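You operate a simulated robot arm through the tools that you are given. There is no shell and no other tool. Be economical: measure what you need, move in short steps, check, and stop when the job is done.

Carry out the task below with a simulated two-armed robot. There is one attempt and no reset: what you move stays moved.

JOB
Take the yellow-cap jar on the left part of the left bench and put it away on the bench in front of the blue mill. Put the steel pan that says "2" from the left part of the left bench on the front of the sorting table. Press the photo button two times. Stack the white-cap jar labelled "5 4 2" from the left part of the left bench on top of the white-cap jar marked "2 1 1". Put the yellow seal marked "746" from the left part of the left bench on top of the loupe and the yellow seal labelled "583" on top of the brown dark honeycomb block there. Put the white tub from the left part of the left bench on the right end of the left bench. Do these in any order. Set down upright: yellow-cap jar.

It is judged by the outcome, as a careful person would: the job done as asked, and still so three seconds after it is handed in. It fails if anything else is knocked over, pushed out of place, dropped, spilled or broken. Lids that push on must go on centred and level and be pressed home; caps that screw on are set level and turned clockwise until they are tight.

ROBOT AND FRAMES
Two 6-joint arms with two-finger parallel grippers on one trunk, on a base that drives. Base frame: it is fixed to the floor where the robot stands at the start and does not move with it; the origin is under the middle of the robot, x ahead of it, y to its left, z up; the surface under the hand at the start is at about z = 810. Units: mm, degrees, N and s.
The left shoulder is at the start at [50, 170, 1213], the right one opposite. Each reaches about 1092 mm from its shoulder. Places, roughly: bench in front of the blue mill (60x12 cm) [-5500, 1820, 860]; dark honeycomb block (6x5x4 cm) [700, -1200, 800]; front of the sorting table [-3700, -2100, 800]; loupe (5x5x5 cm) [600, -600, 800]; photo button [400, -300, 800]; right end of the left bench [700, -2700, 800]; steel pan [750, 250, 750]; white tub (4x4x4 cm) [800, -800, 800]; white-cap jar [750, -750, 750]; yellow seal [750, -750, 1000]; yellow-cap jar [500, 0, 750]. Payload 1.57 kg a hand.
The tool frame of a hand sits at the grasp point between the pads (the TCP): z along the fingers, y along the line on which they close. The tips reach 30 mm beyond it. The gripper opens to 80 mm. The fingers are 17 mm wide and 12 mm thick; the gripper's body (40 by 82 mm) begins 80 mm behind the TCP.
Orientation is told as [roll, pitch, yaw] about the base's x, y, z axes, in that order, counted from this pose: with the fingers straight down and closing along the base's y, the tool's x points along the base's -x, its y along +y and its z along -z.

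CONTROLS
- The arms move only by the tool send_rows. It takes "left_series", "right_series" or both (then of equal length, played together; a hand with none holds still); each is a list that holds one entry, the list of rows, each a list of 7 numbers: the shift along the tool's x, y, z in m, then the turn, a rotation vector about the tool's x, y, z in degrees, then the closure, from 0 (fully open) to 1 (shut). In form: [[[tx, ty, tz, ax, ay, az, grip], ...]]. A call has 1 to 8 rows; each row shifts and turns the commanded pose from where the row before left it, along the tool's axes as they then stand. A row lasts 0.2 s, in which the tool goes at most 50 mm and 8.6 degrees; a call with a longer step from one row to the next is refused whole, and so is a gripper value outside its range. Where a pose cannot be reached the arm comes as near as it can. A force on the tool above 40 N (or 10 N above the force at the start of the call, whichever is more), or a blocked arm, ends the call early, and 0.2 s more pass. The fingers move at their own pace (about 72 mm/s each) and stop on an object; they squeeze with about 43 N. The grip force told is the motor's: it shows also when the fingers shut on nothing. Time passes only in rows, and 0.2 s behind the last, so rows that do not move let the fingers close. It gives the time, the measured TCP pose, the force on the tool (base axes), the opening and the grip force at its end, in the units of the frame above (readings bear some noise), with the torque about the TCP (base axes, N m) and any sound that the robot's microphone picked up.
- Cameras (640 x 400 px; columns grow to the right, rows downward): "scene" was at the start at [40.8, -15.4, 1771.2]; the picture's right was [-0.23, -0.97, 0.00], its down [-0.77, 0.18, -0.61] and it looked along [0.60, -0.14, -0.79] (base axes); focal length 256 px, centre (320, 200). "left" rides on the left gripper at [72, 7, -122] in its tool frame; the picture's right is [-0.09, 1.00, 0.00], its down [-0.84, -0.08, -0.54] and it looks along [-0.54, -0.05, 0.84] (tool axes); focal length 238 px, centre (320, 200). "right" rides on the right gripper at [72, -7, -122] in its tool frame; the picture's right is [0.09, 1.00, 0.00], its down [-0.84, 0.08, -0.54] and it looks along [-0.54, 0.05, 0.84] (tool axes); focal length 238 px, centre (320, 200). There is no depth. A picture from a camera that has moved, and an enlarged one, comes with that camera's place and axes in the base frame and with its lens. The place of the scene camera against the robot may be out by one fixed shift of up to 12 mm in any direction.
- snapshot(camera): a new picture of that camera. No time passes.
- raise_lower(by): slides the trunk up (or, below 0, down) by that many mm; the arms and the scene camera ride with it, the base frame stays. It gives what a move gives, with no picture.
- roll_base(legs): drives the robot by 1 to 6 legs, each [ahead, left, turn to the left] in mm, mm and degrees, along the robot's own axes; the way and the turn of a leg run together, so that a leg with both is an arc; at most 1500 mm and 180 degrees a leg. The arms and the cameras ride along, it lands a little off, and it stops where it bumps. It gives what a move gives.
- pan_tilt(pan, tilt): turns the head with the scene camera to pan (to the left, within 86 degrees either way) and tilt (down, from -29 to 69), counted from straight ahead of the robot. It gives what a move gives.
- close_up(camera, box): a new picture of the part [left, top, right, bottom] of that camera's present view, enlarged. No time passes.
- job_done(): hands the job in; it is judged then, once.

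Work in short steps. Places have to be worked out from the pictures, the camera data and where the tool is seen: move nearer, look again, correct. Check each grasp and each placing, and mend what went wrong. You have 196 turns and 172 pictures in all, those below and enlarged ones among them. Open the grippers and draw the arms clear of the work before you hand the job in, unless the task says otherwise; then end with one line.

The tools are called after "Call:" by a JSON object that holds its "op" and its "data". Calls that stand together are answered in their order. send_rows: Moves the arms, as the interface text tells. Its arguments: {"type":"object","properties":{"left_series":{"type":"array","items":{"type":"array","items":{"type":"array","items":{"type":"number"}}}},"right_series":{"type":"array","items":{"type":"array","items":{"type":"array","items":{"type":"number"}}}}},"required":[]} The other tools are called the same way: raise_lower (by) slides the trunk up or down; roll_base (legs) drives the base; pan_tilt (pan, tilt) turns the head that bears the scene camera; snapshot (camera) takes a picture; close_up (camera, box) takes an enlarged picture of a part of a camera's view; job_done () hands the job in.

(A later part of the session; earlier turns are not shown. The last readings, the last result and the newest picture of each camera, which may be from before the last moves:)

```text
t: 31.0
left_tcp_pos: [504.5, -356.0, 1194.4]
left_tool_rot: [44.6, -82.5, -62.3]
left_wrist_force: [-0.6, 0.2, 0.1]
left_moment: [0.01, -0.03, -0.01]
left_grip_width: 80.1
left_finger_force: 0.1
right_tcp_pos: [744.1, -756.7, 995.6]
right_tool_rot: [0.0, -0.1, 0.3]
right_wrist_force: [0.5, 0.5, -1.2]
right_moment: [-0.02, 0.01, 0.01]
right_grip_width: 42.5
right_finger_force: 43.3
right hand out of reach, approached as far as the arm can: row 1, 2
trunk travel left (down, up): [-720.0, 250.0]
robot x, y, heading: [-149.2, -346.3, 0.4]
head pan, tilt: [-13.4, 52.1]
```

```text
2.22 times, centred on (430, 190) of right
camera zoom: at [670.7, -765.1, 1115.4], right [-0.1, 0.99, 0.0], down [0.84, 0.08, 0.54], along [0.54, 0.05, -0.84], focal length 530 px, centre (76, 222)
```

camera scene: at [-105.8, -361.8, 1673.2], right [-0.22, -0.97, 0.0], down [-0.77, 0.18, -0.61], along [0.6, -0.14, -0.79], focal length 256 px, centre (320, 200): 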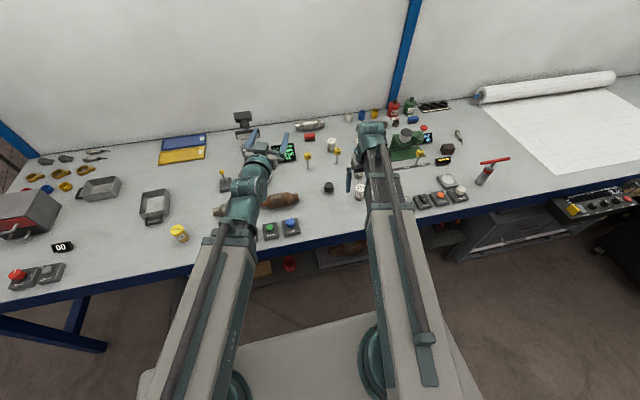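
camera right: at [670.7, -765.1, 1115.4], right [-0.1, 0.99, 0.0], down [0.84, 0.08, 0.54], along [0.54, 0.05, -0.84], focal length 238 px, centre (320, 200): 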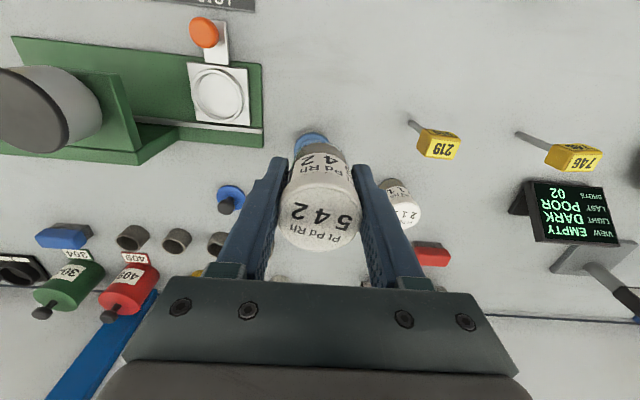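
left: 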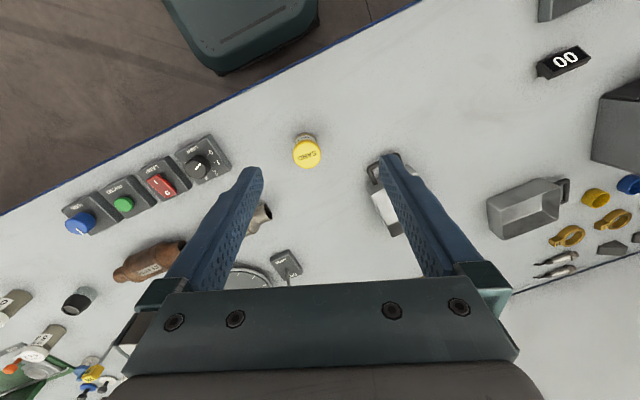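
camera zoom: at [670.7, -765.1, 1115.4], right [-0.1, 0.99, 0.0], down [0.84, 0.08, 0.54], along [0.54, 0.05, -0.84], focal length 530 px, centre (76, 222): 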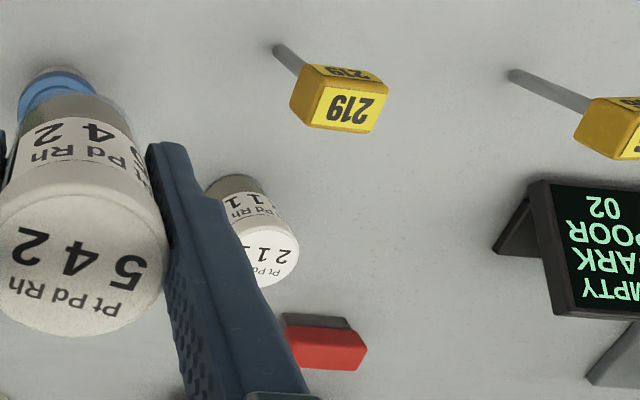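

That is the arm's reach limit (~870 mm horizontally), so I drive the base 130 mm ahead and refine the view.

Call:
{"op": "roll_base", "data": {"legs": [[130, 0, 0]]}}

Call:
{"op": "snapshot", "data": {"camera": "right"}}

```text
t: 32.3
left_tcp_pos: [634.7, -354.0, 1194.0]
left_tool_rot: [44.3, -82.4, -62.0]
left_wrist_force: [-0.9, -0.5, 0.3]
left_moment: [-0.01, -0.03, -0.03]
left_grip_width: 80.0
left_finger_force: 0.1
right_tcp_pos: [875.0, -756.2, 993.8]
right_tool_rot: [-0.1, 0.1, 0.4]
right_wrist_force: [0.4, -1.1, -1.1]
right_moment: [0.0, 0.0, 0.01]
right_grip_width: 42.3
right_finger_force: 43.0
trunk travel left (down, up): [-720.0, 250.0]
robot x, y, heading: [-18.9, -347.4, 0.6]
head pan, tilt: [-13.4, 52.1]
```

```text
142 pictures are left
camera right: at [802.5, -764.4, 1114.5], right [-0.1, 0.99, 0.0], down [0.84, 0.08, 0.54], along [0.54, 0.05, -0.84], focal length 238 px, centre (320, 200)
```

right: 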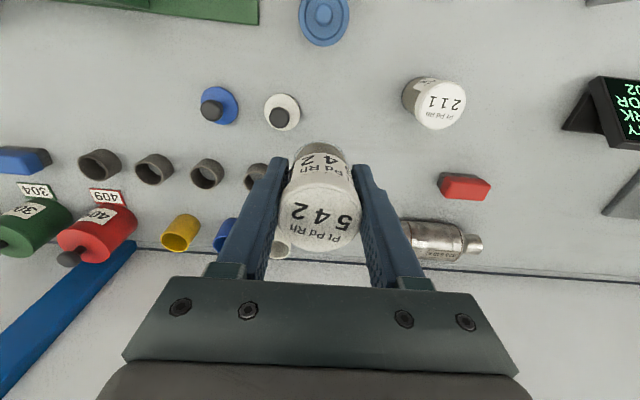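

Jar "211" is at [837, -647]. I move the held jar over it.

Call:
{"op": "send_rows", "data": {"right_series": [[[0.012, 0.037, 0, 0, 0, 0, 1], [0.012, 0.037, 0, 0, 0, 0, 1], [0.013, 0.036, 0, 0, 0, 0, 1]]]}}

Call:
{"op": "raise_lower", "data": {"by": -55}}

Call:
{"op": "snapshot", "data": {"camera": "right"}}

Call:
{"op": "close_up", "data": {"camera": "scene", "box": [260, 90, 420, 210]}}

```text
t: 33.1
left_tcp_pos: [633.6, -355.5, 1193.6]
left_tool_rot: [44.6, -82.5, -62.4]
left_wrist_force: [0.3, 0.7, -0.1]
left_moment: [-0.02, 0.01, -0.01]
left_grip_width: 80.1
left_finger_force: 0.0
right_tcp_pos: [833.6, -645.6, 995.1]
right_tool_rot: [-0.1, -0.1, 0.4]
right_wrist_force: [-0.3, 0.4, -0.7]
right_moment: [0.01, 0.05, -0.02]
right_grip_width: 42.1
right_finger_force: 43.7
trunk travel left (down, up): [-720.0, 250.0]
robot x, y, heading: [-18.0, -345.5, 0.8]
head pan, tilt: [-13.4, 52.1]
```

```text
t: 34.1
left_tcp_pos: [633.6, -354.9, 1138.2]
left_tool_rot: [44.6, -82.4, -62.4]
left_wrist_force: [-0.1, -0.1, -0.1]
left_moment: [0.03, 0.04, -0.03]
left_grip_width: 79.9
left_finger_force: 0.1
right_tcp_pos: [833.0, -646.4, 941.0]
right_tool_rot: [0.0, 0.0, 0.5]
right_wrist_force: [0.0, 0.7, -2.1]
right_moment: [-0.04, 0.01, 0.01]
right_grip_width: 42.2
right_finger_force: 43.0
trunk travel left (down, up): [-665.0, 305.0]
robot x, y, heading: [-15.5, -351.3, 0.4]
head pan, tilt: [-13.4, 52.1]
```

```text
141 pictures are left
camera right: at [761.3, -654.3, 1060.6], right [-0.1, 0.99, 0.0], down [0.84, 0.08, 0.54], along [0.54, 0.05, -0.84], focal length 238 px, centre (320, 200)
```

right: 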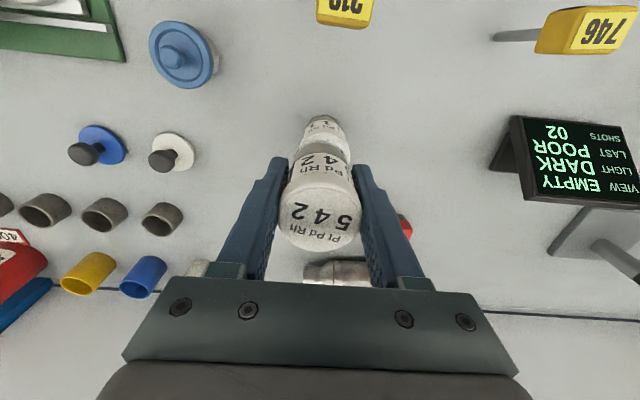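

```text
3.33 times, centred on (340, 150) of scene
camera zoom: at [25.1, -360.8, 1608.2], right [-0.22, -0.97, 0.0], down [-0.77, 0.18, -0.61], along [0.6, -0.14, -0.79], focal length 852 px, centre (253, 367)
```

zoom: 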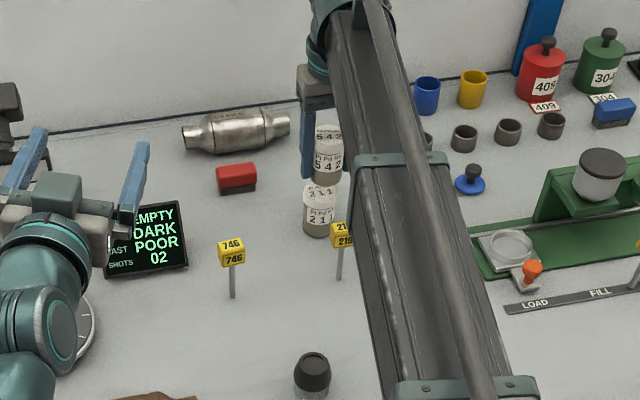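

I zoom to verify alignment against the lower jar.

Call:
{"op": "close_up", "data": {"camera": "right", "box": [260, 90, 390, 260]}}

```text
2.35 times, centred on (325, 175) of right
camera zoom: at [761.3, -654.3, 1060.6], right [-0.1, 0.99, 0.0], down [0.84, 0.08, 0.54], along [0.54, 0.05, -0.84], focal length 561 px, centre (308, 259)
```

zoom: 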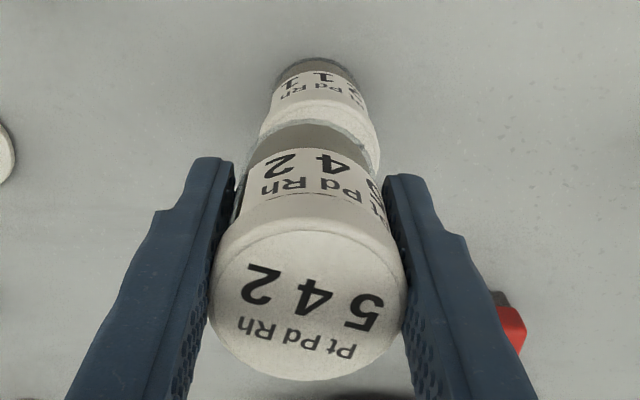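

The lower jar appears ~4 mm toward +y and ~3 mm in +x relative to the held one. I correct and lower 15 mm, then look.

Call:
{"op": "send_rows", "data": {"right_series": [[[-0.003, 0.004, 0, 0, 0, 0, 1]]]}}

Call:
{"op": "raise_lower", "data": {"by": -15}}

Call:
{"op": "close_up", "data": {"camera": "right", "box": [260, 90, 390, 260]}}

Call:
{"op": "close_up", "data": {"camera": "scene", "box": [310, 110, 370, 155]}}

```text
t: 34.5
left_tcp_pos: [634.8, -355.3, 1138.5]
left_tool_rot: [44.6, -82.4, -62.4]
left_wrist_force: [0.4, 0.6, 0.6]
left_moment: [-0.01, -0.01, 0.04]
left_grip_width: 80.0
left_finger_force: 0.0
right_tcp_pos: [836.5, -642.4, 939.9]
right_tool_rot: [0.0, 0.0, 0.5]
right_wrist_force: [-0.3, 0.0, -1.6]
right_moment: [-0.02, -0.01, -0.01]
right_grip_width: 42.3
right_finger_force: 43.2
trunk travel left (down, up): [-665.0, 305.0]
robot x, y, heading: [-16.7, -348.6, 0.3]
head pan, tilt: [-13.4, 52.1]
```

```text
t: 35.1
left_tcp_pos: [633.7, -354.1, 1124.0]
left_tool_rot: [44.6, -82.4, -62.5]
left_wrist_force: [0.9, -0.7, -0.4]
left_moment: [-0.04, 0.02, 0.0]
left_grip_width: 80.0
left_finger_force: 0.1
right_tcp_pos: [836.6, -642.3, 924.0]
right_tool_rot: [-0.1, 0.0, 0.5]
right_wrist_force: [-0.7, 0.4, -0.8]
right_moment: [0.02, -0.01, -0.01]
right_grip_width: 42.0
right_finger_force: 43.0
trunk travel left (down, up): [-650.0, 320.0]
robot x, y, heading: [-18.2, -345.8, 0.5]
head pan, tilt: [-13.4, 52.1]
```

```text
2.35 times, centred on (325, 175) of right
camera zoom: at [764.4, -650.1, 1045.5], right [-0.1, 0.99, 0.0], down [0.84, 0.08, 0.54], along [0.54, 0.05, -0.84], focal length 561 px, centre (308, 259)
```

zoom: 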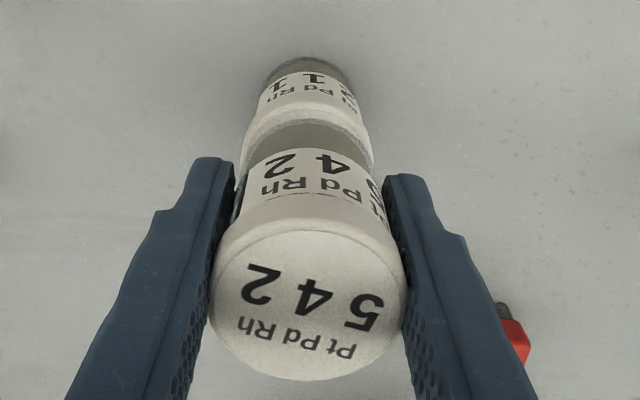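

```text
8.89 times, centred on (340, 132) of scene
camera zoom: at [25.1, -360.8, 1593.1], right [-0.22, -0.97, 0.0], down [-0.77, 0.18, -0.61], along [0.6, -0.14, -0.79], focal length 2272 px, centre (142, 800)
```

zoom: 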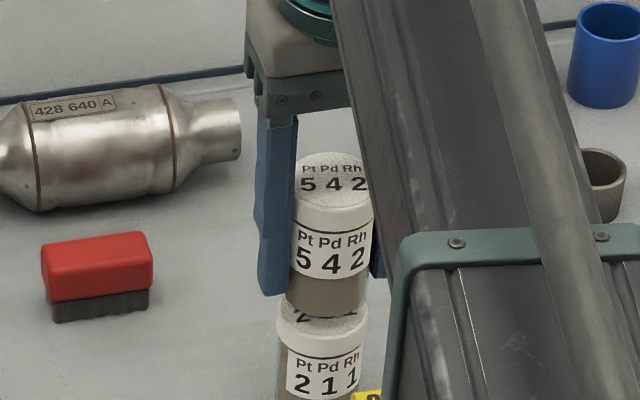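

y alignment is good now; I zoom at the junction to judge x.

Call:
{"op": "close_up", "data": {"camera": "scene", "box": [334, 135, 354, 150]}}

Call:
{"op": "close_up", "data": {"camera": "right", "box": [300, 100, 350, 175]}}

```text
16.00 times, centred on (344, 142) of scene
camera zoom: at [25.1, -360.8, 1593.1], right [-0.22, -0.97, 0.0], down [-0.77, 0.18, -0.61], along [0.6, -0.14, -0.79], focal length 4089 px, centre (-64, 1120)
```

zoom: 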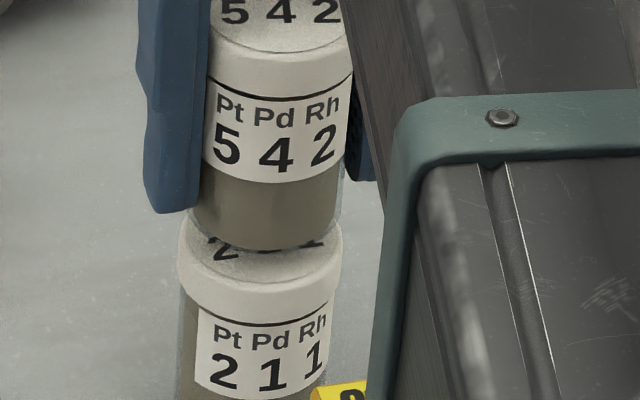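

```text
5.33 times, centred on (325, 138) of right
camera zoom: at [764.4, -650.1, 1045.5], right [-0.1, 0.99, 0.0], down [0.84, 0.08, 0.54], along [0.54, 0.05, -0.84], focal length 1271 px, centre (293, 533)
```

zoom: 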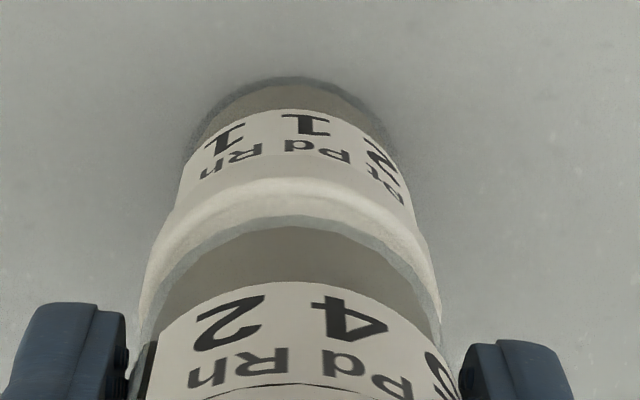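

Alignment is within a couple of mm. I lower gently to contact.

Call:
{"op": "raise_lower", "data": {"by": -5}}

Call:
{"op": "raise_lower", "data": {"by": -2}}

Call:
{"op": "raise_lower", "data": {"by": -2}}

```text
t: 35.6
left_tcp_pos: [633.8, -355.8, 1119.0]
left_tool_rot: [44.6, -82.4, -62.4]
left_wrist_force: [0.2, -0.9, 0.0]
left_moment: [0.03, 0.0, -0.01]
left_grip_width: 80.2
left_finger_force: 0.0
right_tcp_pos: [836.2, -643.2, 919.4]
right_tool_rot: [0.0, 0.1, 0.4]
right_wrist_force: [0.1, 0.9, -0.8]
right_moment: [-0.01, -0.02, -0.01]
right_grip_width: 42.3
right_finger_force: 42.9
trunk travel left (down, up): [-645.0, 325.0]
robot x, y, heading: [-16.6, -344.8, 0.2]
head pan, tilt: [-13.4, 52.1]
```

```text
t: 36.2
left_tcp_pos: [633.8, -356.1, 1116.4]
left_tool_rot: [44.6, -82.4, -62.5]
left_wrist_force: [-0.1, -0.7, -0.3]
left_moment: [0.01, -0.01, 0.0]
left_grip_width: 80.0
left_finger_force: 0.1
right_tcp_pos: [836.8, -642.7, 918.2]
right_tool_rot: [0.0, 0.1, 0.4]
right_wrist_force: [-0.8, 0.6, -1.6]
right_moment: [0.0, -0.01, 0.0]
right_grip_width: 42.3
right_finger_force: 42.9
trunk travel left (down, up): [-643.0, 327.0]
robot x, y, heading: [-12.7, -345.9, 0.4]
head pan, tilt: [-13.4, 52.1]
```

```text
t: 36.7
left_tcp_pos: [633.3, -355.0, 1114.3]
left_tool_rot: [44.5, -82.5, -62.4]
left_wrist_force: [0.0, -0.6, 0.0]
left_moment: [-0.01, 0.0, -0.04]
left_grip_width: 80.1
left_finger_force: 0.0
right_tcp_pos: [835.9, -641.8, 916.3]
right_tool_rot: [0.0, -0.1, 0.4]
right_wrist_force: [-0.2, -0.7, 0.2]
right_moment: [0.0, -0.01, -0.01]
right_grip_width: 42.2
right_finger_force: 42.7
trunk travel left (down, up): [-641.0, 329.0]
robot x, y, heading: [-17.0, -346.7, 0.3]
head pan, tilt: [-13.4, 52.1]
```

No contact yet; continue 2 mm at a time.

Call:
{"op": "raise_lower", "data": {"by": -2}}

Call:
{"op": "raise_lower", "data": {"by": -2}}

Call:
{"op": "close_up", "data": {"camera": "scene", "box": [334, 135, 354, 150]}}

```text
t: 37.2
left_tcp_pos: [631.7, -353.9, 1113.9]
left_tool_rot: [45.1, -82.4, -62.7]
left_wrist_force: [-0.2, -0.6, -0.8]
left_moment: [0.01, -0.01, 0.0]
left_grip_width: 80.0
left_finger_force: 0.0
right_tcp_pos: [835.6, -641.3, 914.8]
right_tool_rot: [0.1, -0.1, 0.4]
right_wrist_force: [2.5, -0.7, 20.4]
right_moment: [-0.06, -0.26, -0.01]
right_grip_width: 42.2
right_finger_force: 43.3
trunk travel left (down, up): [-639.0, 331.0]
robot x, y, heading: [-14.3, -344.1, 0.3]
head pan, tilt: [-13.4, 52.1]
```

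```text
t: 37.7
left_tcp_pos: [631.5, -354.8, 1113.4]
left_tool_rot: [45.2, -82.5, -63.1]
left_wrist_force: [-0.1, 0.3, -0.3]
left_moment: [0.02, 0.0, -0.02]
left_grip_width: 80.1
left_finger_force: 0.0
right_tcp_pos: [835.5, -642.0, 913.1]
right_tool_rot: [-0.1, 0.0, 0.5]
right_wrist_force: [4.3, -1.8, 30.9]
right_moment: [0.0, -0.16, -0.05]
right_grip_width: 42.5
right_finger_force: 43.2
trunk travel left (down, up): [-637.0, 333.0]
robot x, y, heading: [-15.2, -343.5, 0.3]
head pan, tilt: [-13.4, 52.1]
```

```text
16.00 times, centred on (344, 142) of scene
camera zoom: at [21.9, -359.7, 1580.4], right [-0.22, -0.97, 0.0], down [-0.77, 0.18, -0.62], along [0.6, -0.14, -0.79], focal length 4089 px, centre (-64, 1120)
```

zoom: 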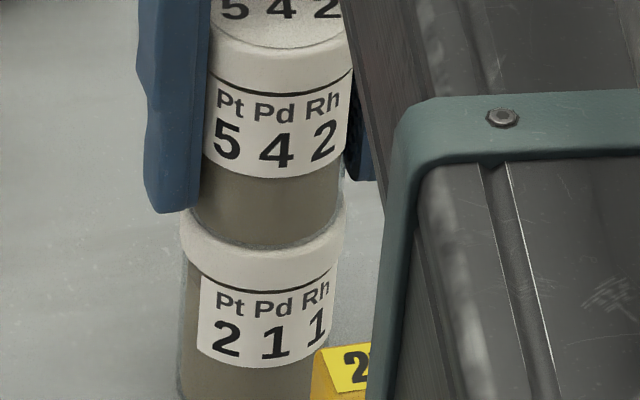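

Contact made and the stack looks square. I relieve the load, open, and raise.

Call:
{"op": "raise_lower", "data": {"by": 3.5}}

Call:
{"op": "send_rows", "data": {"right_series": [[[0, 0, 0, 0, 0, 0, 0.7], [0, 0, 0, 0, 0, 0, 0.3], [0, 0, 0, 0, 0, 0, 0], [0, 0, 0, 0, 0, 0, 0]]]}}

Call:
{"op": "raise_lower", "data": {"by": 110}}

Call:
{"op": "snapshot", "data": {"camera": "right"}}

```text
t: 38.2
left_tcp_pos: [634.1, -355.3, 1113.4]
left_tool_rot: [44.6, -82.4, -62.3]
left_wrist_force: [0.9, -0.5, 0.7]
left_moment: [0.0, 0.0, -0.01]
left_grip_width: 80.2
left_finger_force: 0.0
right_tcp_pos: [836.5, -641.8, 914.9]
right_tool_rot: [-0.1, 0.2, 0.3]
right_wrist_force: [0.2, -0.4, -2.1]
right_moment: [0.01, -0.02, -0.01]
right_grip_width: 42.5
right_finger_force: 43.2
trunk travel left (down, up): [-640.0, 330.0]
robot x, y, heading: [-17.5, -345.3, 0.1]
head pan, tilt: [-13.4, 52.1]
```

```text
t: 39.2
left_tcp_pos: [633.2, -354.9, 1114.8]
left_tool_rot: [44.6, -82.4, -62.5]
left_wrist_force: [1.4, 0.0, 0.6]
left_moment: [0.0, 0.0, 0.03]
left_grip_width: 79.8
left_finger_force: 0.1
right_tcp_pos: [835.8, -641.7, 915.1]
right_tool_rot: [0.0, 0.0, 0.3]
right_wrist_force: [-0.4, -0.2, 0.2]
right_moment: [0.0, -0.02, 0.0]
right_grip_width: 79.9
right_finger_force: 0.1
trunk travel left (down, up): [-640.0, 330.0]
robot x, y, heading: [-16.1, -343.4, 0.3]
head pan, tilt: [-13.4, 52.1]
```

```text
t: 40.7
left_tcp_pos: [634.4, -355.5, 1223.7]
left_tool_rot: [44.5, -82.5, -62.3]
left_wrist_force: [0.3, -0.5, 0.4]
left_moment: [-0.02, -0.02, 0.02]
left_grip_width: 80.2
left_finger_force: 0.0
right_tcp_pos: [837.3, -642.6, 1025.1]
right_tool_rot: [0.0, 0.0, 0.4]
right_wrist_force: [0.1, -1.1, 0.1]
right_moment: [0.0, 0.0, -0.01]
right_grip_width: 80.1
right_finger_force: 0.0
trunk travel left (down, up): [-750.0, 220.0]
robot x, y, heading: [-15.1, -346.8, 0.3]
head pan, tilt: [-13.4, 52.1]
```

```text
133 pictures are left
camera right: at [764.7, -650.2, 1145.8], right [-0.1, 0.99, 0.0], down [0.84, 0.08, 0.54], along [0.54, 0.05, -0.84], focal length 238 px, centre (320, 200)
```

right: 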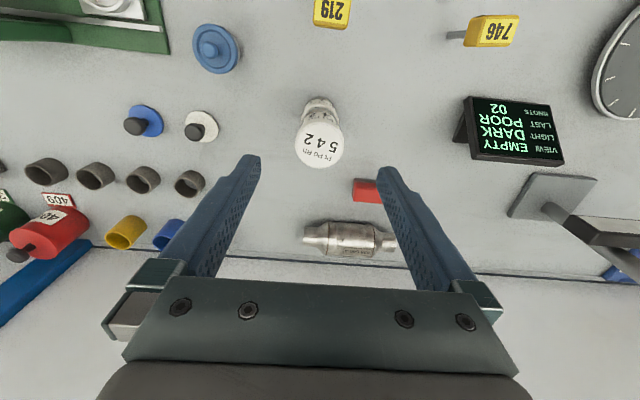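

The stack stands. Now the seals: I swing the left hand 220 mm further left out of the way and bring the right hand back toward seal 746 (about [739, -504]).

Call:
{"op": "send_rows", "data": {"left_series": [[[0, 0.045, 0, 0, 0, 0, 0], [0, 0.045, 0, 0, 0, 0, 0], [0, 0.045, 0, 0, 0, 0, 0], [0, 0.045, 0, 0, 0, 0, 0], [0, 0.045, 0, 0, 0, 0, 0]]], "right_series": [[[0.0314, 0.0276, 0, 0, 0, 0, 0], [0.0314, 0.0276, 0, 0, 0, 0, 0], [0.0314, 0.0276, 0, 0, 0, 0, 0], [0.0314, 0.0276, 0, 0, 0, 0, 0], [0.0314, 0.0276, 0, 0, 0, 0, 0]]]}}

Call:
{"op": "snapshot", "data": {"camera": "right"}}

Call:
{"op": "snapshot", "data": {"camera": "scene"}}

```text
t: 41.9
left_tcp_pos: [702.3, -139.1, 1224.1]
left_tool_rot: [45.6, -82.6, -63.2]
left_wrist_force: [0.1, 0.7, 0.3]
left_moment: [0.02, -0.02, -0.04]
left_grip_width: 80.1
left_finger_force: 0.0
left hand out of reach, approached as far as the arm can: row 1, 2, 3, 4, 5
right_tcp_pos: [678.2, -505.3, 1025.1]
right_tool_rot: [0.0, -0.1, 0.4]
right_wrist_force: [0.2, -0.4, 0.6]
right_moment: [-0.01, 0.0, 0.02]
right_grip_width: 80.1
right_finger_force: 0.1
trunk travel left (down, up): [-750.0, 220.0]
robot x, y, heading: [-14.8, -344.1, 0.4]
head pan, tilt: [-13.4, 52.1]
```

```text
132 pictures are left
camera right: at [605.6, -512.7, 1146.2], right [-0.1, 1.0, 0.0], down [0.84, 0.08, 0.54], along [0.54, 0.05, -0.84], focal length 238 px, centre (320, 200)
```

right: 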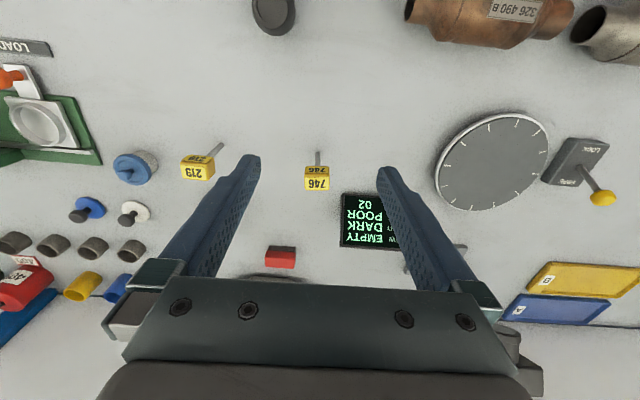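

```text
131 pictures are left
camera scene: at [25.0, -360.0, 1693.7], right [-0.22, -0.97, 0.0], down [-0.77, 0.18, -0.61], along [0.6, -0.14, -0.79], focal length 256 px, centre (320, 200)
```

scene: 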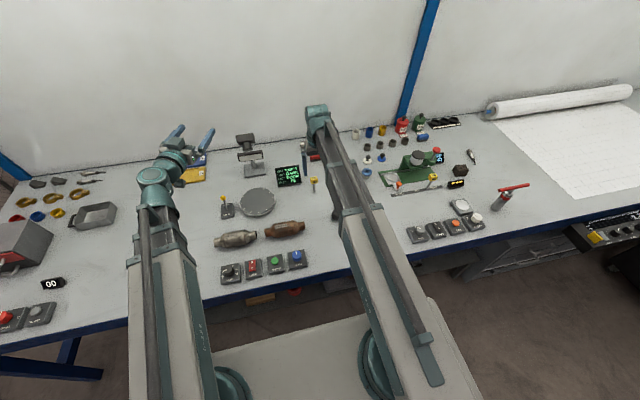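

I zoom on the seal to see how it stands.

Call:
{"op": "close_up", "data": {"camera": "right", "box": [280, 135, 360, 200]}}

Call:
{"op": "close_up", "data": {"camera": "scene", "box": [296, 165, 336, 195]}}

Call:
{"op": "close_up", "data": {"camera": "scene", "box": [380, 145, 500, 225]}}

```text
6.15 times, centred on (320, 168) of right
camera zoom: at [605.6, -512.7, 1146.2], right [-0.1, 1.0, 0.0], down [0.84, 0.08, 0.54], along [0.54, 0.05, -0.84], focal length 1467 px, centre (320, 400)
```

zoom: 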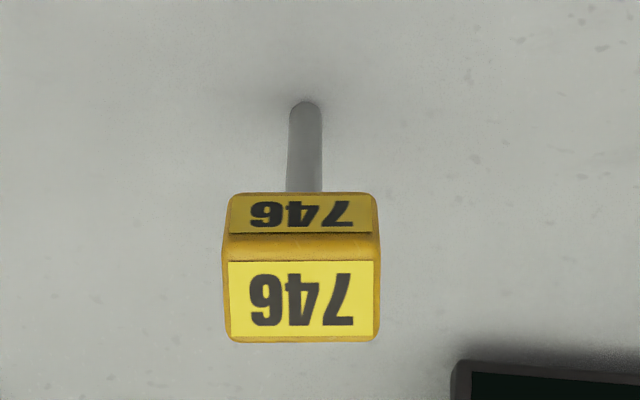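

```text
13.33 times, centred on (316, 180) of scene
camera zoom: at [25.0, -360.0, 1693.7], right [-0.22, -0.97, 0.0], down [-0.77, 0.18, -0.61], along [0.6, -0.14, -0.79], focal length 3408 px, centre (373, 467)
```

zoom: 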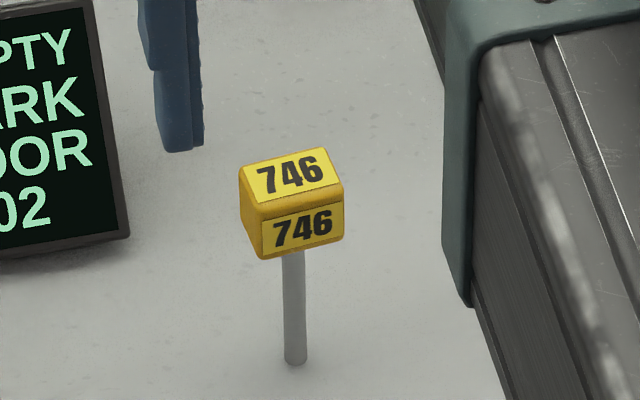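

```text
5.00 times, centred on (440, 185) of scene
camera zoom: at [25.0, -360.0, 1693.7], right [-0.22, -0.97, 0.0], down [-0.77, 0.18, -0.61], along [0.6, -0.14, -0.79], focal length 1278 px, centre (-280, 275)
```

zoom: 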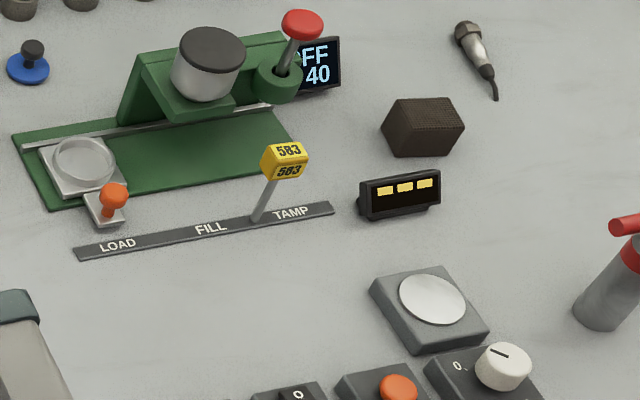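

The seal stands on its thin pin at about [737, -503], head centre z≈896, squared to the axes. I move over it, lower to TCP z≈935 and look.

Call:
{"op": "send_rows", "data": {"right_series": [[[-0.03, 0.001, 0, 0, 0, 0, 0], [-0.029, 0.001, 0, 0, 0, 0, 0]]]}}

Call:
{"op": "raise_lower", "data": {"by": -85}}

Call:
{"op": "close_up", "data": {"camera": "right", "box": [240, 120, 400, 220]}}

```text
t: 42.5
left_tcp_pos: [702.4, -142.0, 1224.2]
left_tool_rot: [45.2, -82.5, -62.9]
left_wrist_force: [-0.4, 0.0, -0.2]
left_moment: [-0.03, -0.03, -0.04]
left_grip_width: 79.7
left_finger_force: 0.1
right_tcp_pos: [737.3, -503.8, 1025.2]
right_tool_rot: [0.0, 0.2, 0.5]
right_wrist_force: [0.2, -0.5, 0.4]
right_moment: [0.0, -0.03, 0.01]
right_grip_width: 80.0
right_finger_force: 0.1
trunk travel left (down, up): [-750.0, 220.0]
robot x, y, heading: [-17.1, -346.8, 0.4]
head pan, tilt: [-13.4, 52.1]
```

```text
t: 43.7
left_tcp_pos: [702.5, -142.0, 1140.8]
left_tool_rot: [45.3, -82.5, -63.1]
left_wrist_force: [-1.0, -0.1, -0.8]
left_moment: [0.04, 0.02, -0.04]
left_grip_width: 80.2
left_finger_force: 0.0
right_tcp_pos: [735.2, -502.9, 940.3]
right_tool_rot: [-0.1, -0.1, 0.4]
right_wrist_force: [0.1, -0.5, 0.3]
right_moment: [0.0, -0.02, 0.01]
right_grip_width: 80.0
right_finger_force: 0.0
trunk travel left (down, up): [-665.0, 305.0]
robot x, y, heading: [-15.3, -346.9, 0.5]
head pan, tilt: [-13.4, 52.1]
```

```text
4.00 times, centred on (320, 170) of right
camera zoom: at [664.6, -510.5, 1061.1], right [-0.1, 0.99, 0.0], down [0.84, 0.08, 0.54], along [0.54, 0.05, -0.84], focal length 953 px, centre (320, 320)
```

zoom: 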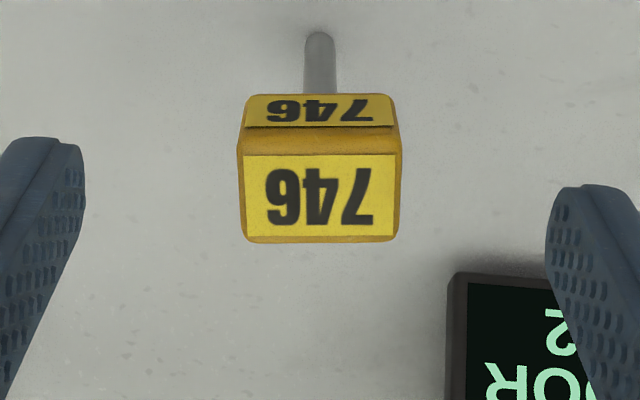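

Well centred. I nudge +1.5 mm in x, lower 46 mm, and grip.

Call:
{"op": "send_rows", "data": {"right_series": [[[-0.0015, 0, 0, 0, 0, 0, 0]]]}}

Call:
{"op": "raise_lower", "data": {"by": -46}}

Call:
{"op": "send_rows", "data": {"right_series": [[[0, 0, 0, 0, 0, 0, 0.5], [0, 0, 0, 0, 0, 0, 0.7], [0, 0, 0, 0, 0, 0, 1], [0, 0, 0, 0, 0, 0, 1]]]}}

Call:
{"op": "snapshot", "data": {"camera": "right"}}

```text
t: 44.1
left_tcp_pos: [702.1, -141.7, 1139.6]
left_tool_rot: [45.3, -82.4, -63.1]
left_wrist_force: [-0.7, 0.0, -0.2]
left_moment: [0.02, -0.02, 0.01]
left_grip_width: 79.7
left_finger_force: 0.1
right_tcp_pos: [736.7, -502.8, 940.5]
right_tool_rot: [0.1, 0.0, 0.4]
right_wrist_force: [-0.2, 0.7, -0.7]
right_moment: [-0.01, 0.0, -0.01]
right_grip_width: 80.0
right_finger_force: 0.1
trunk travel left (down, up): [-665.0, 305.0]
robot x, y, heading: [-14.6, -346.6, 0.3]
head pan, tilt: [-13.4, 52.1]
```

```text
t: 45.0
left_tcp_pos: [702.5, -140.7, 1093.7]
left_tool_rot: [45.4, -82.5, -63.1]
left_wrist_force: [-0.1, 0.9, -0.6]
left_moment: [0.02, 0.03, 0.01]
left_grip_width: 79.9
left_finger_force: 0.0
right_tcp_pos: [737.8, -502.5, 895.4]
right_tool_rot: [0.1, 0.0, 0.4]
right_wrist_force: [-0.3, 0.1, -0.5]
right_moment: [-0.01, 0.01, 0.01]
right_grip_width: 80.3
right_finger_force: 0.0
trunk travel left (down, up): [-619.0, 351.0]
robot x, y, heading: [-17.6, -347.7, 0.4]
head pan, tilt: [-13.4, 52.1]
```

```text
t: 46.0
left_tcp_pos: [701.6, -141.4, 1093.8]
left_tool_rot: [45.3, -82.5, -63.2]
left_wrist_force: [0.6, -0.1, 0.3]
left_moment: [0.0, -0.06, 0.03]
left_grip_width: 79.9
left_finger_force: 0.0
right_tcp_pos: [739.0, -502.8, 893.8]
right_tool_rot: [-0.1, -0.1, 0.6]
right_wrist_force: [0.0, 0.5, -0.5]
right_moment: [0.04, 0.01, 0.01]
right_grip_width: 29.2
right_finger_force: 38.8
trunk travel left (down, up): [-619.0, 351.0]
robot x, y, heading: [-15.9, -346.8, 0.2]
head pan, tilt: [-13.4, 52.1]
```

```text
126 pictures are left
camera right: at [666.2, -510.5, 1015.0], right [-0.1, 0.99, 0.0], down [0.84, 0.08, 0.54], along [0.54, 0.05, -0.84], focal length 238 px, centre (320, 200)
```

right: 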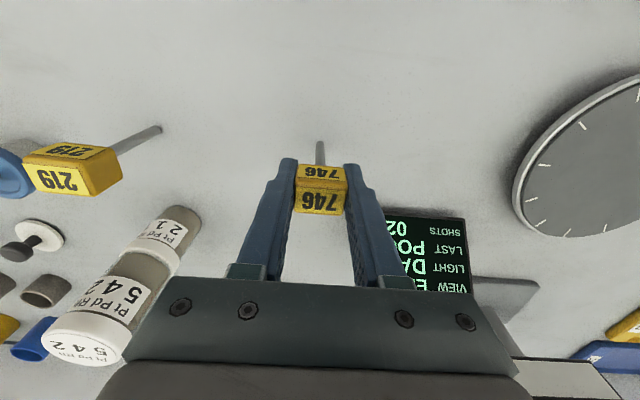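

Gripped. I raise 80 mm and check the seal, then look at the loupe.

Call:
{"op": "raise_lower", "data": {"by": 85}}

Call:
{"op": "snapshot", "data": {"camera": "right"}}

Call:
{"op": "close_up", "data": {"camera": "right", "box": [200, 0, 400, 120]}}

```text
t: 47.2
left_tcp_pos: [703.3, -141.1, 1178.0]
left_tool_rot: [45.3, -82.5, -63.0]
left_wrist_force: [0.3, 0.7, 0.0]
left_moment: [-0.02, 0.0, -0.02]
left_grip_width: 80.2
left_finger_force: 0.0
right_tcp_pos: [738.1, -502.7, 979.1]
right_tool_rot: [0.1, 0.0, 0.4]
right_wrist_force: [-0.3, -0.4, -0.7]
right_moment: [-0.05, 0.0, 0.01]
right_grip_width: 28.9
right_finger_force: 38.4
trunk travel left (down, up): [-704.0, 266.0]
robot x, y, heading: [-15.4, -348.1, 0.5]
head pan, tilt: [-13.4, 52.1]
```

```text
125 pictures are left
camera right: at [666.4, -510.6, 1099.9], right [-0.1, 0.99, 0.0], down [0.84, 0.08, 0.54], along [0.54, 0.05, -0.84], focal length 238 px, centre (320, 200)
```

right: 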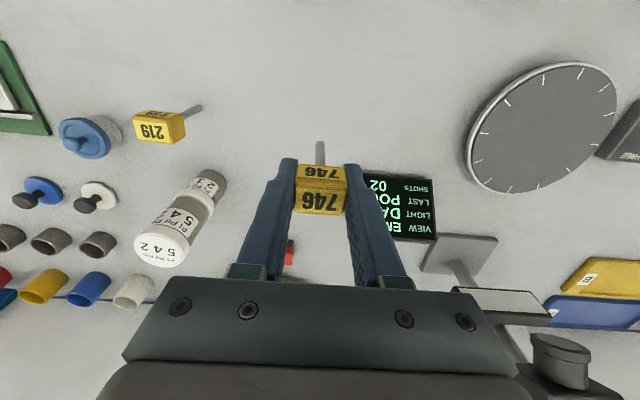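

```text
3.20 times, centred on (300, 60) of right
camera zoom: at [666.4, -510.6, 1099.9], right [-0.1, 0.99, 0.0], down [0.84, 0.08, 0.54], along [0.54, 0.05, -0.84], focal length 763 px, centre (384, 648)
```

zoom: 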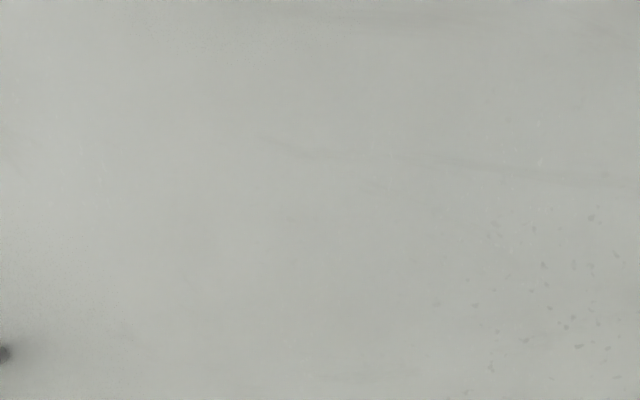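

Seal held firmly. I move back toward the loupe with it at the left of the view.

Call:
{"op": "send_rows", "data": {"right_series": [[[0.037, 0, 0, 0, 0, 0, 1], [0.037, 0, 0, 0, 0, 0, 1], [0.037, 0, 0, 0, 0, 0, 1], [0.037, 0, 0, 0, 0, 0, 1]]]}}

Call:
{"op": "snapshot", "data": {"camera": "right"}}

Call:
{"op": "close_up", "data": {"camera": "right", "box": [180, 80, 300, 180]}}

```text
t: 48.2
left_tcp_pos: [701.7, -141.1, 1179.9]
left_tool_rot: [45.3, -82.5, -63.2]
left_wrist_force: [-0.3, -0.6, -0.7]
left_moment: [0.01, -0.03, 0.01]
left_grip_width: 80.0
left_finger_force: 0.1
right_tcp_pos: [589.0, -505.3, 980.4]
right_tool_rot: [0.0, 0.1, 0.4]
right_wrist_force: [-0.2, 0.2, -0.6]
right_moment: [0.05, -0.01, 0.0]
right_grip_width: 28.8
right_finger_force: 39.2
trunk travel left (down, up): [-704.0, 266.0]
robot x, y, heading: [-15.0, -347.5, 0.3]
head pan, tilt: [-13.4, 52.1]
```

```text
123 pictures are left
camera right: at [517.1, -512.9, 1100.2], right [-0.1, 0.99, 0.0], down [0.84, 0.08, 0.54], along [0.54, 0.05, -0.84], focal length 238 px, centre (320, 200)
```

right: 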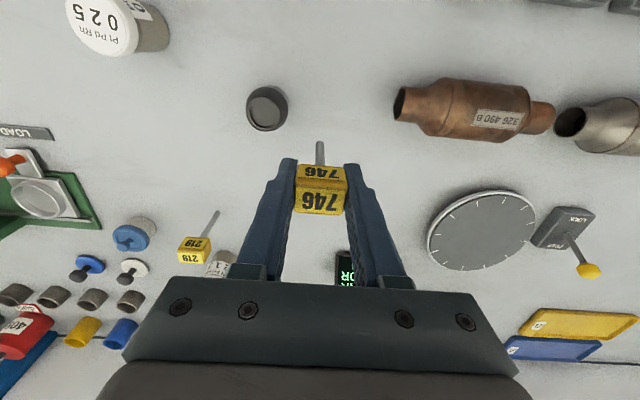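

```text
4.00 times, centred on (240, 130) of right
camera zoom: at [517.1, -512.9, 1100.2], right [-0.1, 0.99, 0.0], down [0.84, 0.08, 0.54], along [0.54, 0.05, -0.84], focal length 953 px, centre (640, 480)
```

zoom: 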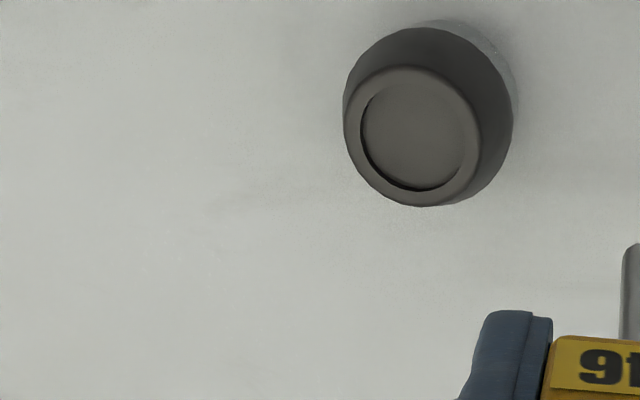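

Loupe top (recessed disc) is near [577, -562], z≈860. I move over it.

Call:
{"op": "send_rows", "data": {"right_series": [[[0.0055, -0.029, 0, 0, 0, 0, 1], [0.0055, -0.029, 0, 0, 0, 0, 1]]]}}

Call:
{"op": "raise_lower", "data": {"by": -20}}

Call:
{"op": "close_up", "data": {"camera": "right", "box": [260, 100, 380, 200]}}

Call:
{"op": "snapshot", "data": {"camera": "scene"}}

```text
t: 48.8
left_tcp_pos: [703.1, -141.5, 1178.2]
left_tool_rot: [45.4, -82.5, -63.1]
left_wrist_force: [-0.7, 0.3, -0.9]
left_moment: [-0.01, 0.0, 0.0]
left_grip_width: 80.2
left_finger_force: 0.1
right_tcp_pos: [579.7, -561.2, 979.0]
right_tool_rot: [0.0, 0.0, 0.5]
right_wrist_force: [-0.5, 0.7, 0.0]
right_moment: [0.01, 0.02, 0.0]
right_grip_width: 29.1
right_finger_force: 38.6
trunk travel left (down, up): [-704.0, 266.0]
robot x, y, heading: [-16.8, -348.1, 0.6]
head pan, tilt: [-13.4, 52.1]
```

```text
t: 49.4
left_tcp_pos: [701.2, -142.1, 1159.6]
left_tool_rot: [45.5, -82.6, -63.1]
left_wrist_force: [-0.6, 0.7, -0.9]
left_moment: [-0.01, -0.01, -0.01]
left_grip_width: 80.0
left_finger_force: 0.0
right_tcp_pos: [579.8, -559.6, 958.8]
right_tool_rot: [0.0, 0.0, 0.5]
right_wrist_force: [0.7, -0.6, 0.2]
right_moment: [0.01, -0.01, 0.02]
right_grip_width: 29.0
right_finger_force: 38.8
trunk travel left (down, up): [-684.0, 286.0]
robot x, y, heading: [-18.8, -348.3, 0.3]
head pan, tilt: [-13.4, 52.1]
```

```text
4.00 times, centred on (320, 150) of right
camera zoom: at [507.5, -569.2, 1080.0], right [-0.1, 1.0, 0.0], down [0.84, 0.08, 0.54], along [0.54, 0.05, -0.84], focal length 953 px, centre (320, 400)
```

zoom: 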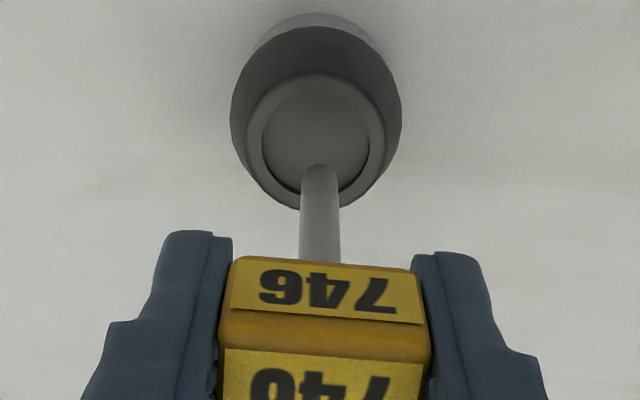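

```text
120 pictures are left
camera scene: at [25.0, -360.9, 1627.6], right [-0.22, -0.97, 0.0], down [-0.77, 0.18, -0.61], along [0.6, -0.14, -0.79], focal length 256 px, centre (320, 200)
```

scene: 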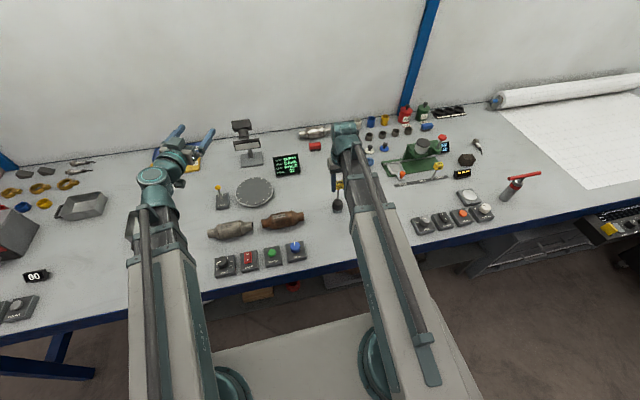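

Pin tip is about 3 mm too far forward of the recess centre; I correct and lower 10 mm.

Call:
{"op": "send_rows", "data": {"right_series": [[[0.003, -0.001, 0, 0, 0, 0, 1]]]}}

Call:
{"op": "raise_lower", "data": {"by": -9}}

Call:
{"op": "close_up", "data": {"camera": "right", "box": [280, 100, 360, 170]}}

Call:
{"op": "close_up", "data": {"camera": "scene", "box": [322, 180, 354, 220]}}

```text
t: 49.8
left_tcp_pos: [702.3, -141.3, 1158.7]
left_tool_rot: [45.2, -82.4, -63.1]
left_wrist_force: [-0.3, 0.7, 0.3]
left_moment: [-0.02, 0.03, 0.0]
left_grip_width: 80.0
left_finger_force: 0.1
right_tcp_pos: [576.6, -562.3, 959.8]
right_tool_rot: [0.0, 0.0, 0.4]
right_wrist_force: [-0.3, 0.4, -1.3]
right_moment: [0.0, 0.02, 0.0]
right_grip_width: 29.1
right_finger_force: 38.8
trunk travel left (down, up): [-684.0, 286.0]
robot x, y, heading: [-13.8, -344.4, 0.5]
head pan, tilt: [-13.4, 52.1]
```

```text
t: 50.4
left_tcp_pos: [702.6, -141.9, 1149.8]
left_tool_rot: [45.5, -82.5, -63.1]
left_wrist_force: [0.0, 0.0, 0.9]
left_moment: [0.01, -0.01, -0.01]
left_grip_width: 80.2
left_finger_force: 0.1
right_tcp_pos: [576.2, -561.6, 950.5]
right_tool_rot: [0.0, 0.0, 0.3]
right_wrist_force: [-0.2, 0.6, 0.2]
right_moment: [-0.01, 0.01, 0.0]
right_grip_width: 29.3
right_finger_force: 39.0
trunk travel left (down, up): [-675.0, 295.0]
robot x, y, heading: [-16.8, -342.2, 0.5]
head pan, tilt: [-13.4, 52.1]
```

```text
5.71 times, centred on (320, 135) of right
camera zoom: at [504.4, -569.9, 1071.0], right [-0.1, 0.99, 0.0], down [0.84, 0.08, 0.54], along [0.54, 0.05, -0.84], focal length 1362 px, centre (320, 571)
```

zoom: 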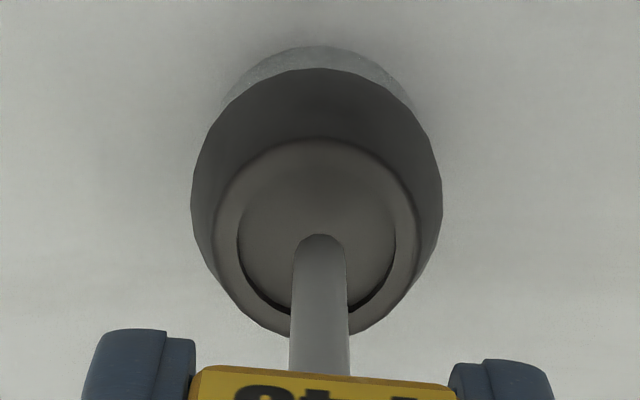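

```text
10.00 times, centred on (338, 200) of scene
camera zoom: at [25.0, -360.8, 1618.6], right [-0.22, -0.97, 0.0], down [-0.77, 0.18, -0.61], along [0.6, -0.14, -0.79], focal length 2556 px, centre (140, 200)
```

zoom: 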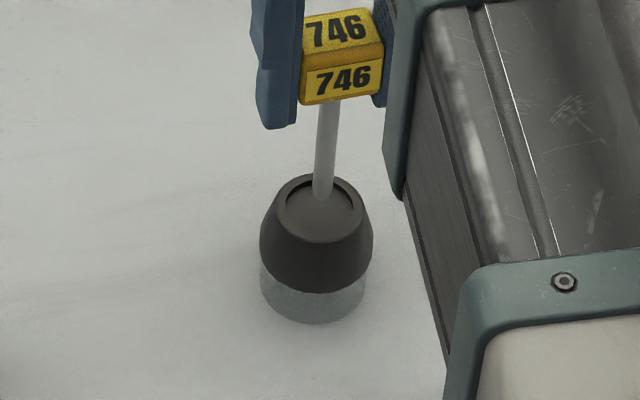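

The pin is centred over the recess. I lower gently until contact.

Call:
{"op": "raise_lower", "data": {"by": -5}}

Call:
{"op": "raise_lower", "data": {"by": -1.5}}

Call:
{"op": "raise_lower", "data": {"by": -1.5}}

Call:
{"op": "raise_lower", "data": {"by": -1.5}}

```text
t: 51.0
left_tcp_pos: [702.7, -141.9, 1144.7]
left_tool_rot: [45.2, -82.4, -63.0]
left_wrist_force: [0.0, -0.3, 0.3]
left_moment: [0.01, 0.0, -0.02]
left_grip_width: 80.0
left_finger_force: 0.0
right_tcp_pos: [576.8, -562.5, 944.4]
right_tool_rot: [0.0, 0.0, 0.4]
right_wrist_force: [-0.2, 0.4, -0.3]
right_moment: [0.0, -0.02, -0.01]
right_grip_width: 29.2
right_finger_force: 39.0
trunk travel left (down, up): [-670.0, 300.0]
robot x, y, heading: [-16.7, -347.3, 0.4]
head pan, tilt: [-13.4, 52.1]
```

```text
t: 51.5
left_tcp_pos: [701.9, -140.6, 1143.1]
left_tool_rot: [45.3, -82.5, -63.2]
left_wrist_force: [-0.2, -0.1, -0.3]
left_moment: [-0.01, -0.01, 0.01]
left_grip_width: 80.4
left_finger_force: 0.0
right_tcp_pos: [577.4, -561.9, 943.5]
right_tool_rot: [0.0, 0.0, 0.4]
right_wrist_force: [0.1, -0.8, -1.0]
right_moment: [0.01, 0.04, 0.02]
right_grip_width: 29.1
right_finger_force: 39.2
trunk travel left (down, up): [-669.0, 301.0]
robot x, y, heading: [-15.1, -346.3, 0.3]
head pan, tilt: [-13.4, 52.1]
```

```text
t: 52.0
left_tcp_pos: [701.9, -141.0, 1141.5]
left_tool_rot: [45.3, -82.5, -63.0]
left_wrist_force: [-0.2, 0.3, 0.7]
left_moment: [0.01, 0.01, 0.03]
left_grip_width: 79.7
left_finger_force: 0.0
right_tcp_pos: [576.4, -563.1, 942.4]
right_tool_rot: [0.0, 0.0, 0.4]
right_wrist_force: [-0.3, 0.8, -0.3]
right_moment: [0.03, 0.01, 0.02]
right_grip_width: 29.0
right_finger_force: 38.9
trunk travel left (down, up): [-667.0, 303.0]
robot x, y, heading: [-16.4, -345.3, 0.3]
head pan, tilt: [-13.4, 52.1]
```

```text
t: 52.5
left_tcp_pos: [701.7, -141.9, 1141.1]
left_tool_rot: [45.6, -82.5, -63.3]
left_wrist_force: [-0.1, 0.2, 0.9]
left_moment: [0.01, 0.01, 0.02]
left_grip_width: 80.0
left_finger_force: 0.0
right_tcp_pos: [577.3, -563.0, 941.7]
right_tool_rot: [-0.1, -0.1, 0.4]
right_wrist_force: [2.3, -1.0, 16.0]
right_moment: [-0.08, -0.18, -0.02]
right_grip_width: 29.0
right_finger_force: 38.9
trunk travel left (down, up): [-666.0, 304.0]
robot x, y, heading: [-18.5, -346.5, 0.6]
head pan, tilt: [-13.4, 52.1]
```

Contact. I relieve the load by 1 mm and open the fingers only slightly to test whether it stands.

Call:
{"op": "raise_lower", "data": {"by": 1.2}}

Call:
{"op": "send_rows", "data": {"right_series": [[[0, 0, 0, 0, 0, 0, 0.64], [0, 0, 0, 0, 0, 0, 0.62], [0, 0, 0, 0, 0, 0, 0.61], [0, 0, 0, 0, 0, 0, 0.6], [0, 0, 0, 0, 0, 0, 0.6], [0, 0, 0, 0, 0, 0, 0.6]]]}}

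Call:
{"op": "close_up", "data": {"camera": "scene", "box": [322, 180, 354, 220]}}

Call:
{"op": "close_up", "data": {"camera": "right", "box": [260, 110, 380, 230]}}

```text
t: 53.0
left_tcp_pos: [701.2, -141.9, 1141.3]
left_tool_rot: [45.4, -82.5, -63.1]
left_wrist_force: [0.8, -1.1, -0.2]
left_moment: [0.0, -0.01, 0.0]
left_grip_width: 79.8
left_finger_force: 0.1
right_tcp_pos: [576.5, -561.3, 941.6]
right_tool_rot: [0.1, 0.0, 0.4]
right_wrist_force: [0.8, -1.0, 4.8]
right_moment: [0.0, -0.03, 0.01]
right_grip_width: 29.2
right_finger_force: 39.0
trunk travel left (down, up): [-667.0, 303.0]
robot x, y, heading: [-16.4, -349.9, 0.4]
head pan, tilt: [-13.4, 52.1]
```

```text
t: 54.4
left_tcp_pos: [702.7, -141.5, 1141.7]
left_tool_rot: [45.3, -82.4, -63.0]
left_wrist_force: [-1.0, -0.5, 1.3]
left_moment: [-0.01, 0.02, -0.01]
left_grip_width: 80.1
left_finger_force: 0.0
right_tcp_pos: [576.2, -562.2, 940.9]
right_tool_rot: [0.0, 0.0, 0.3]
right_wrist_force: [-0.2, 0.0, -0.5]
right_moment: [0.02, 0.01, 0.0]
right_grip_width: 31.7
right_finger_force: 0.0
trunk travel left (down, up): [-667.0, 303.0]
robot x, y, heading: [-16.2, -349.8, 0.3]
head pan, tilt: [-13.4, 52.1]
```

```text
10.00 times, centred on (338, 200) of scene
camera zoom: at [25.2, -360.8, 1610.4], right [-0.22, -0.97, 0.0], down [-0.77, 0.18, -0.61], along [0.6, -0.14, -0.79], focal length 2556 px, centre (140, 200)
```

zoom: 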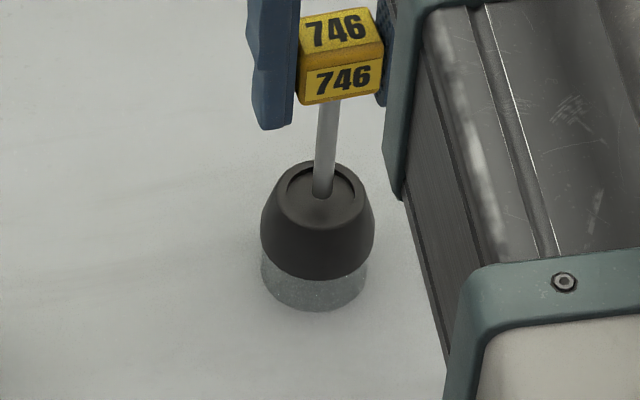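

```text
3.33 times, centred on (320, 170) of right
camera zoom: at [504.5, -569.9, 1062.7], right [-0.1, 0.99, 0.0], down [0.84, 0.08, 0.54], along [0.54, 0.05, -0.84], focal length 794 px, centre (320, 300)
```

zoom: 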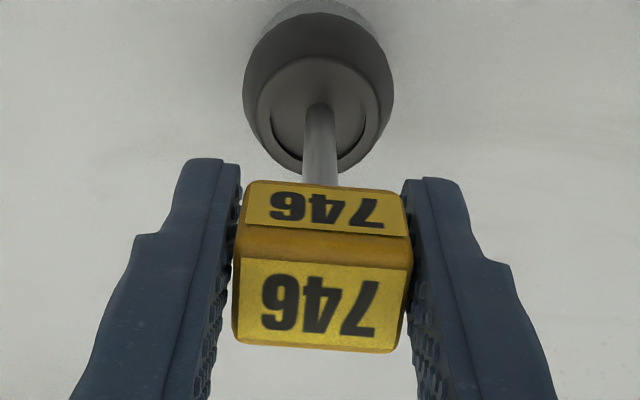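

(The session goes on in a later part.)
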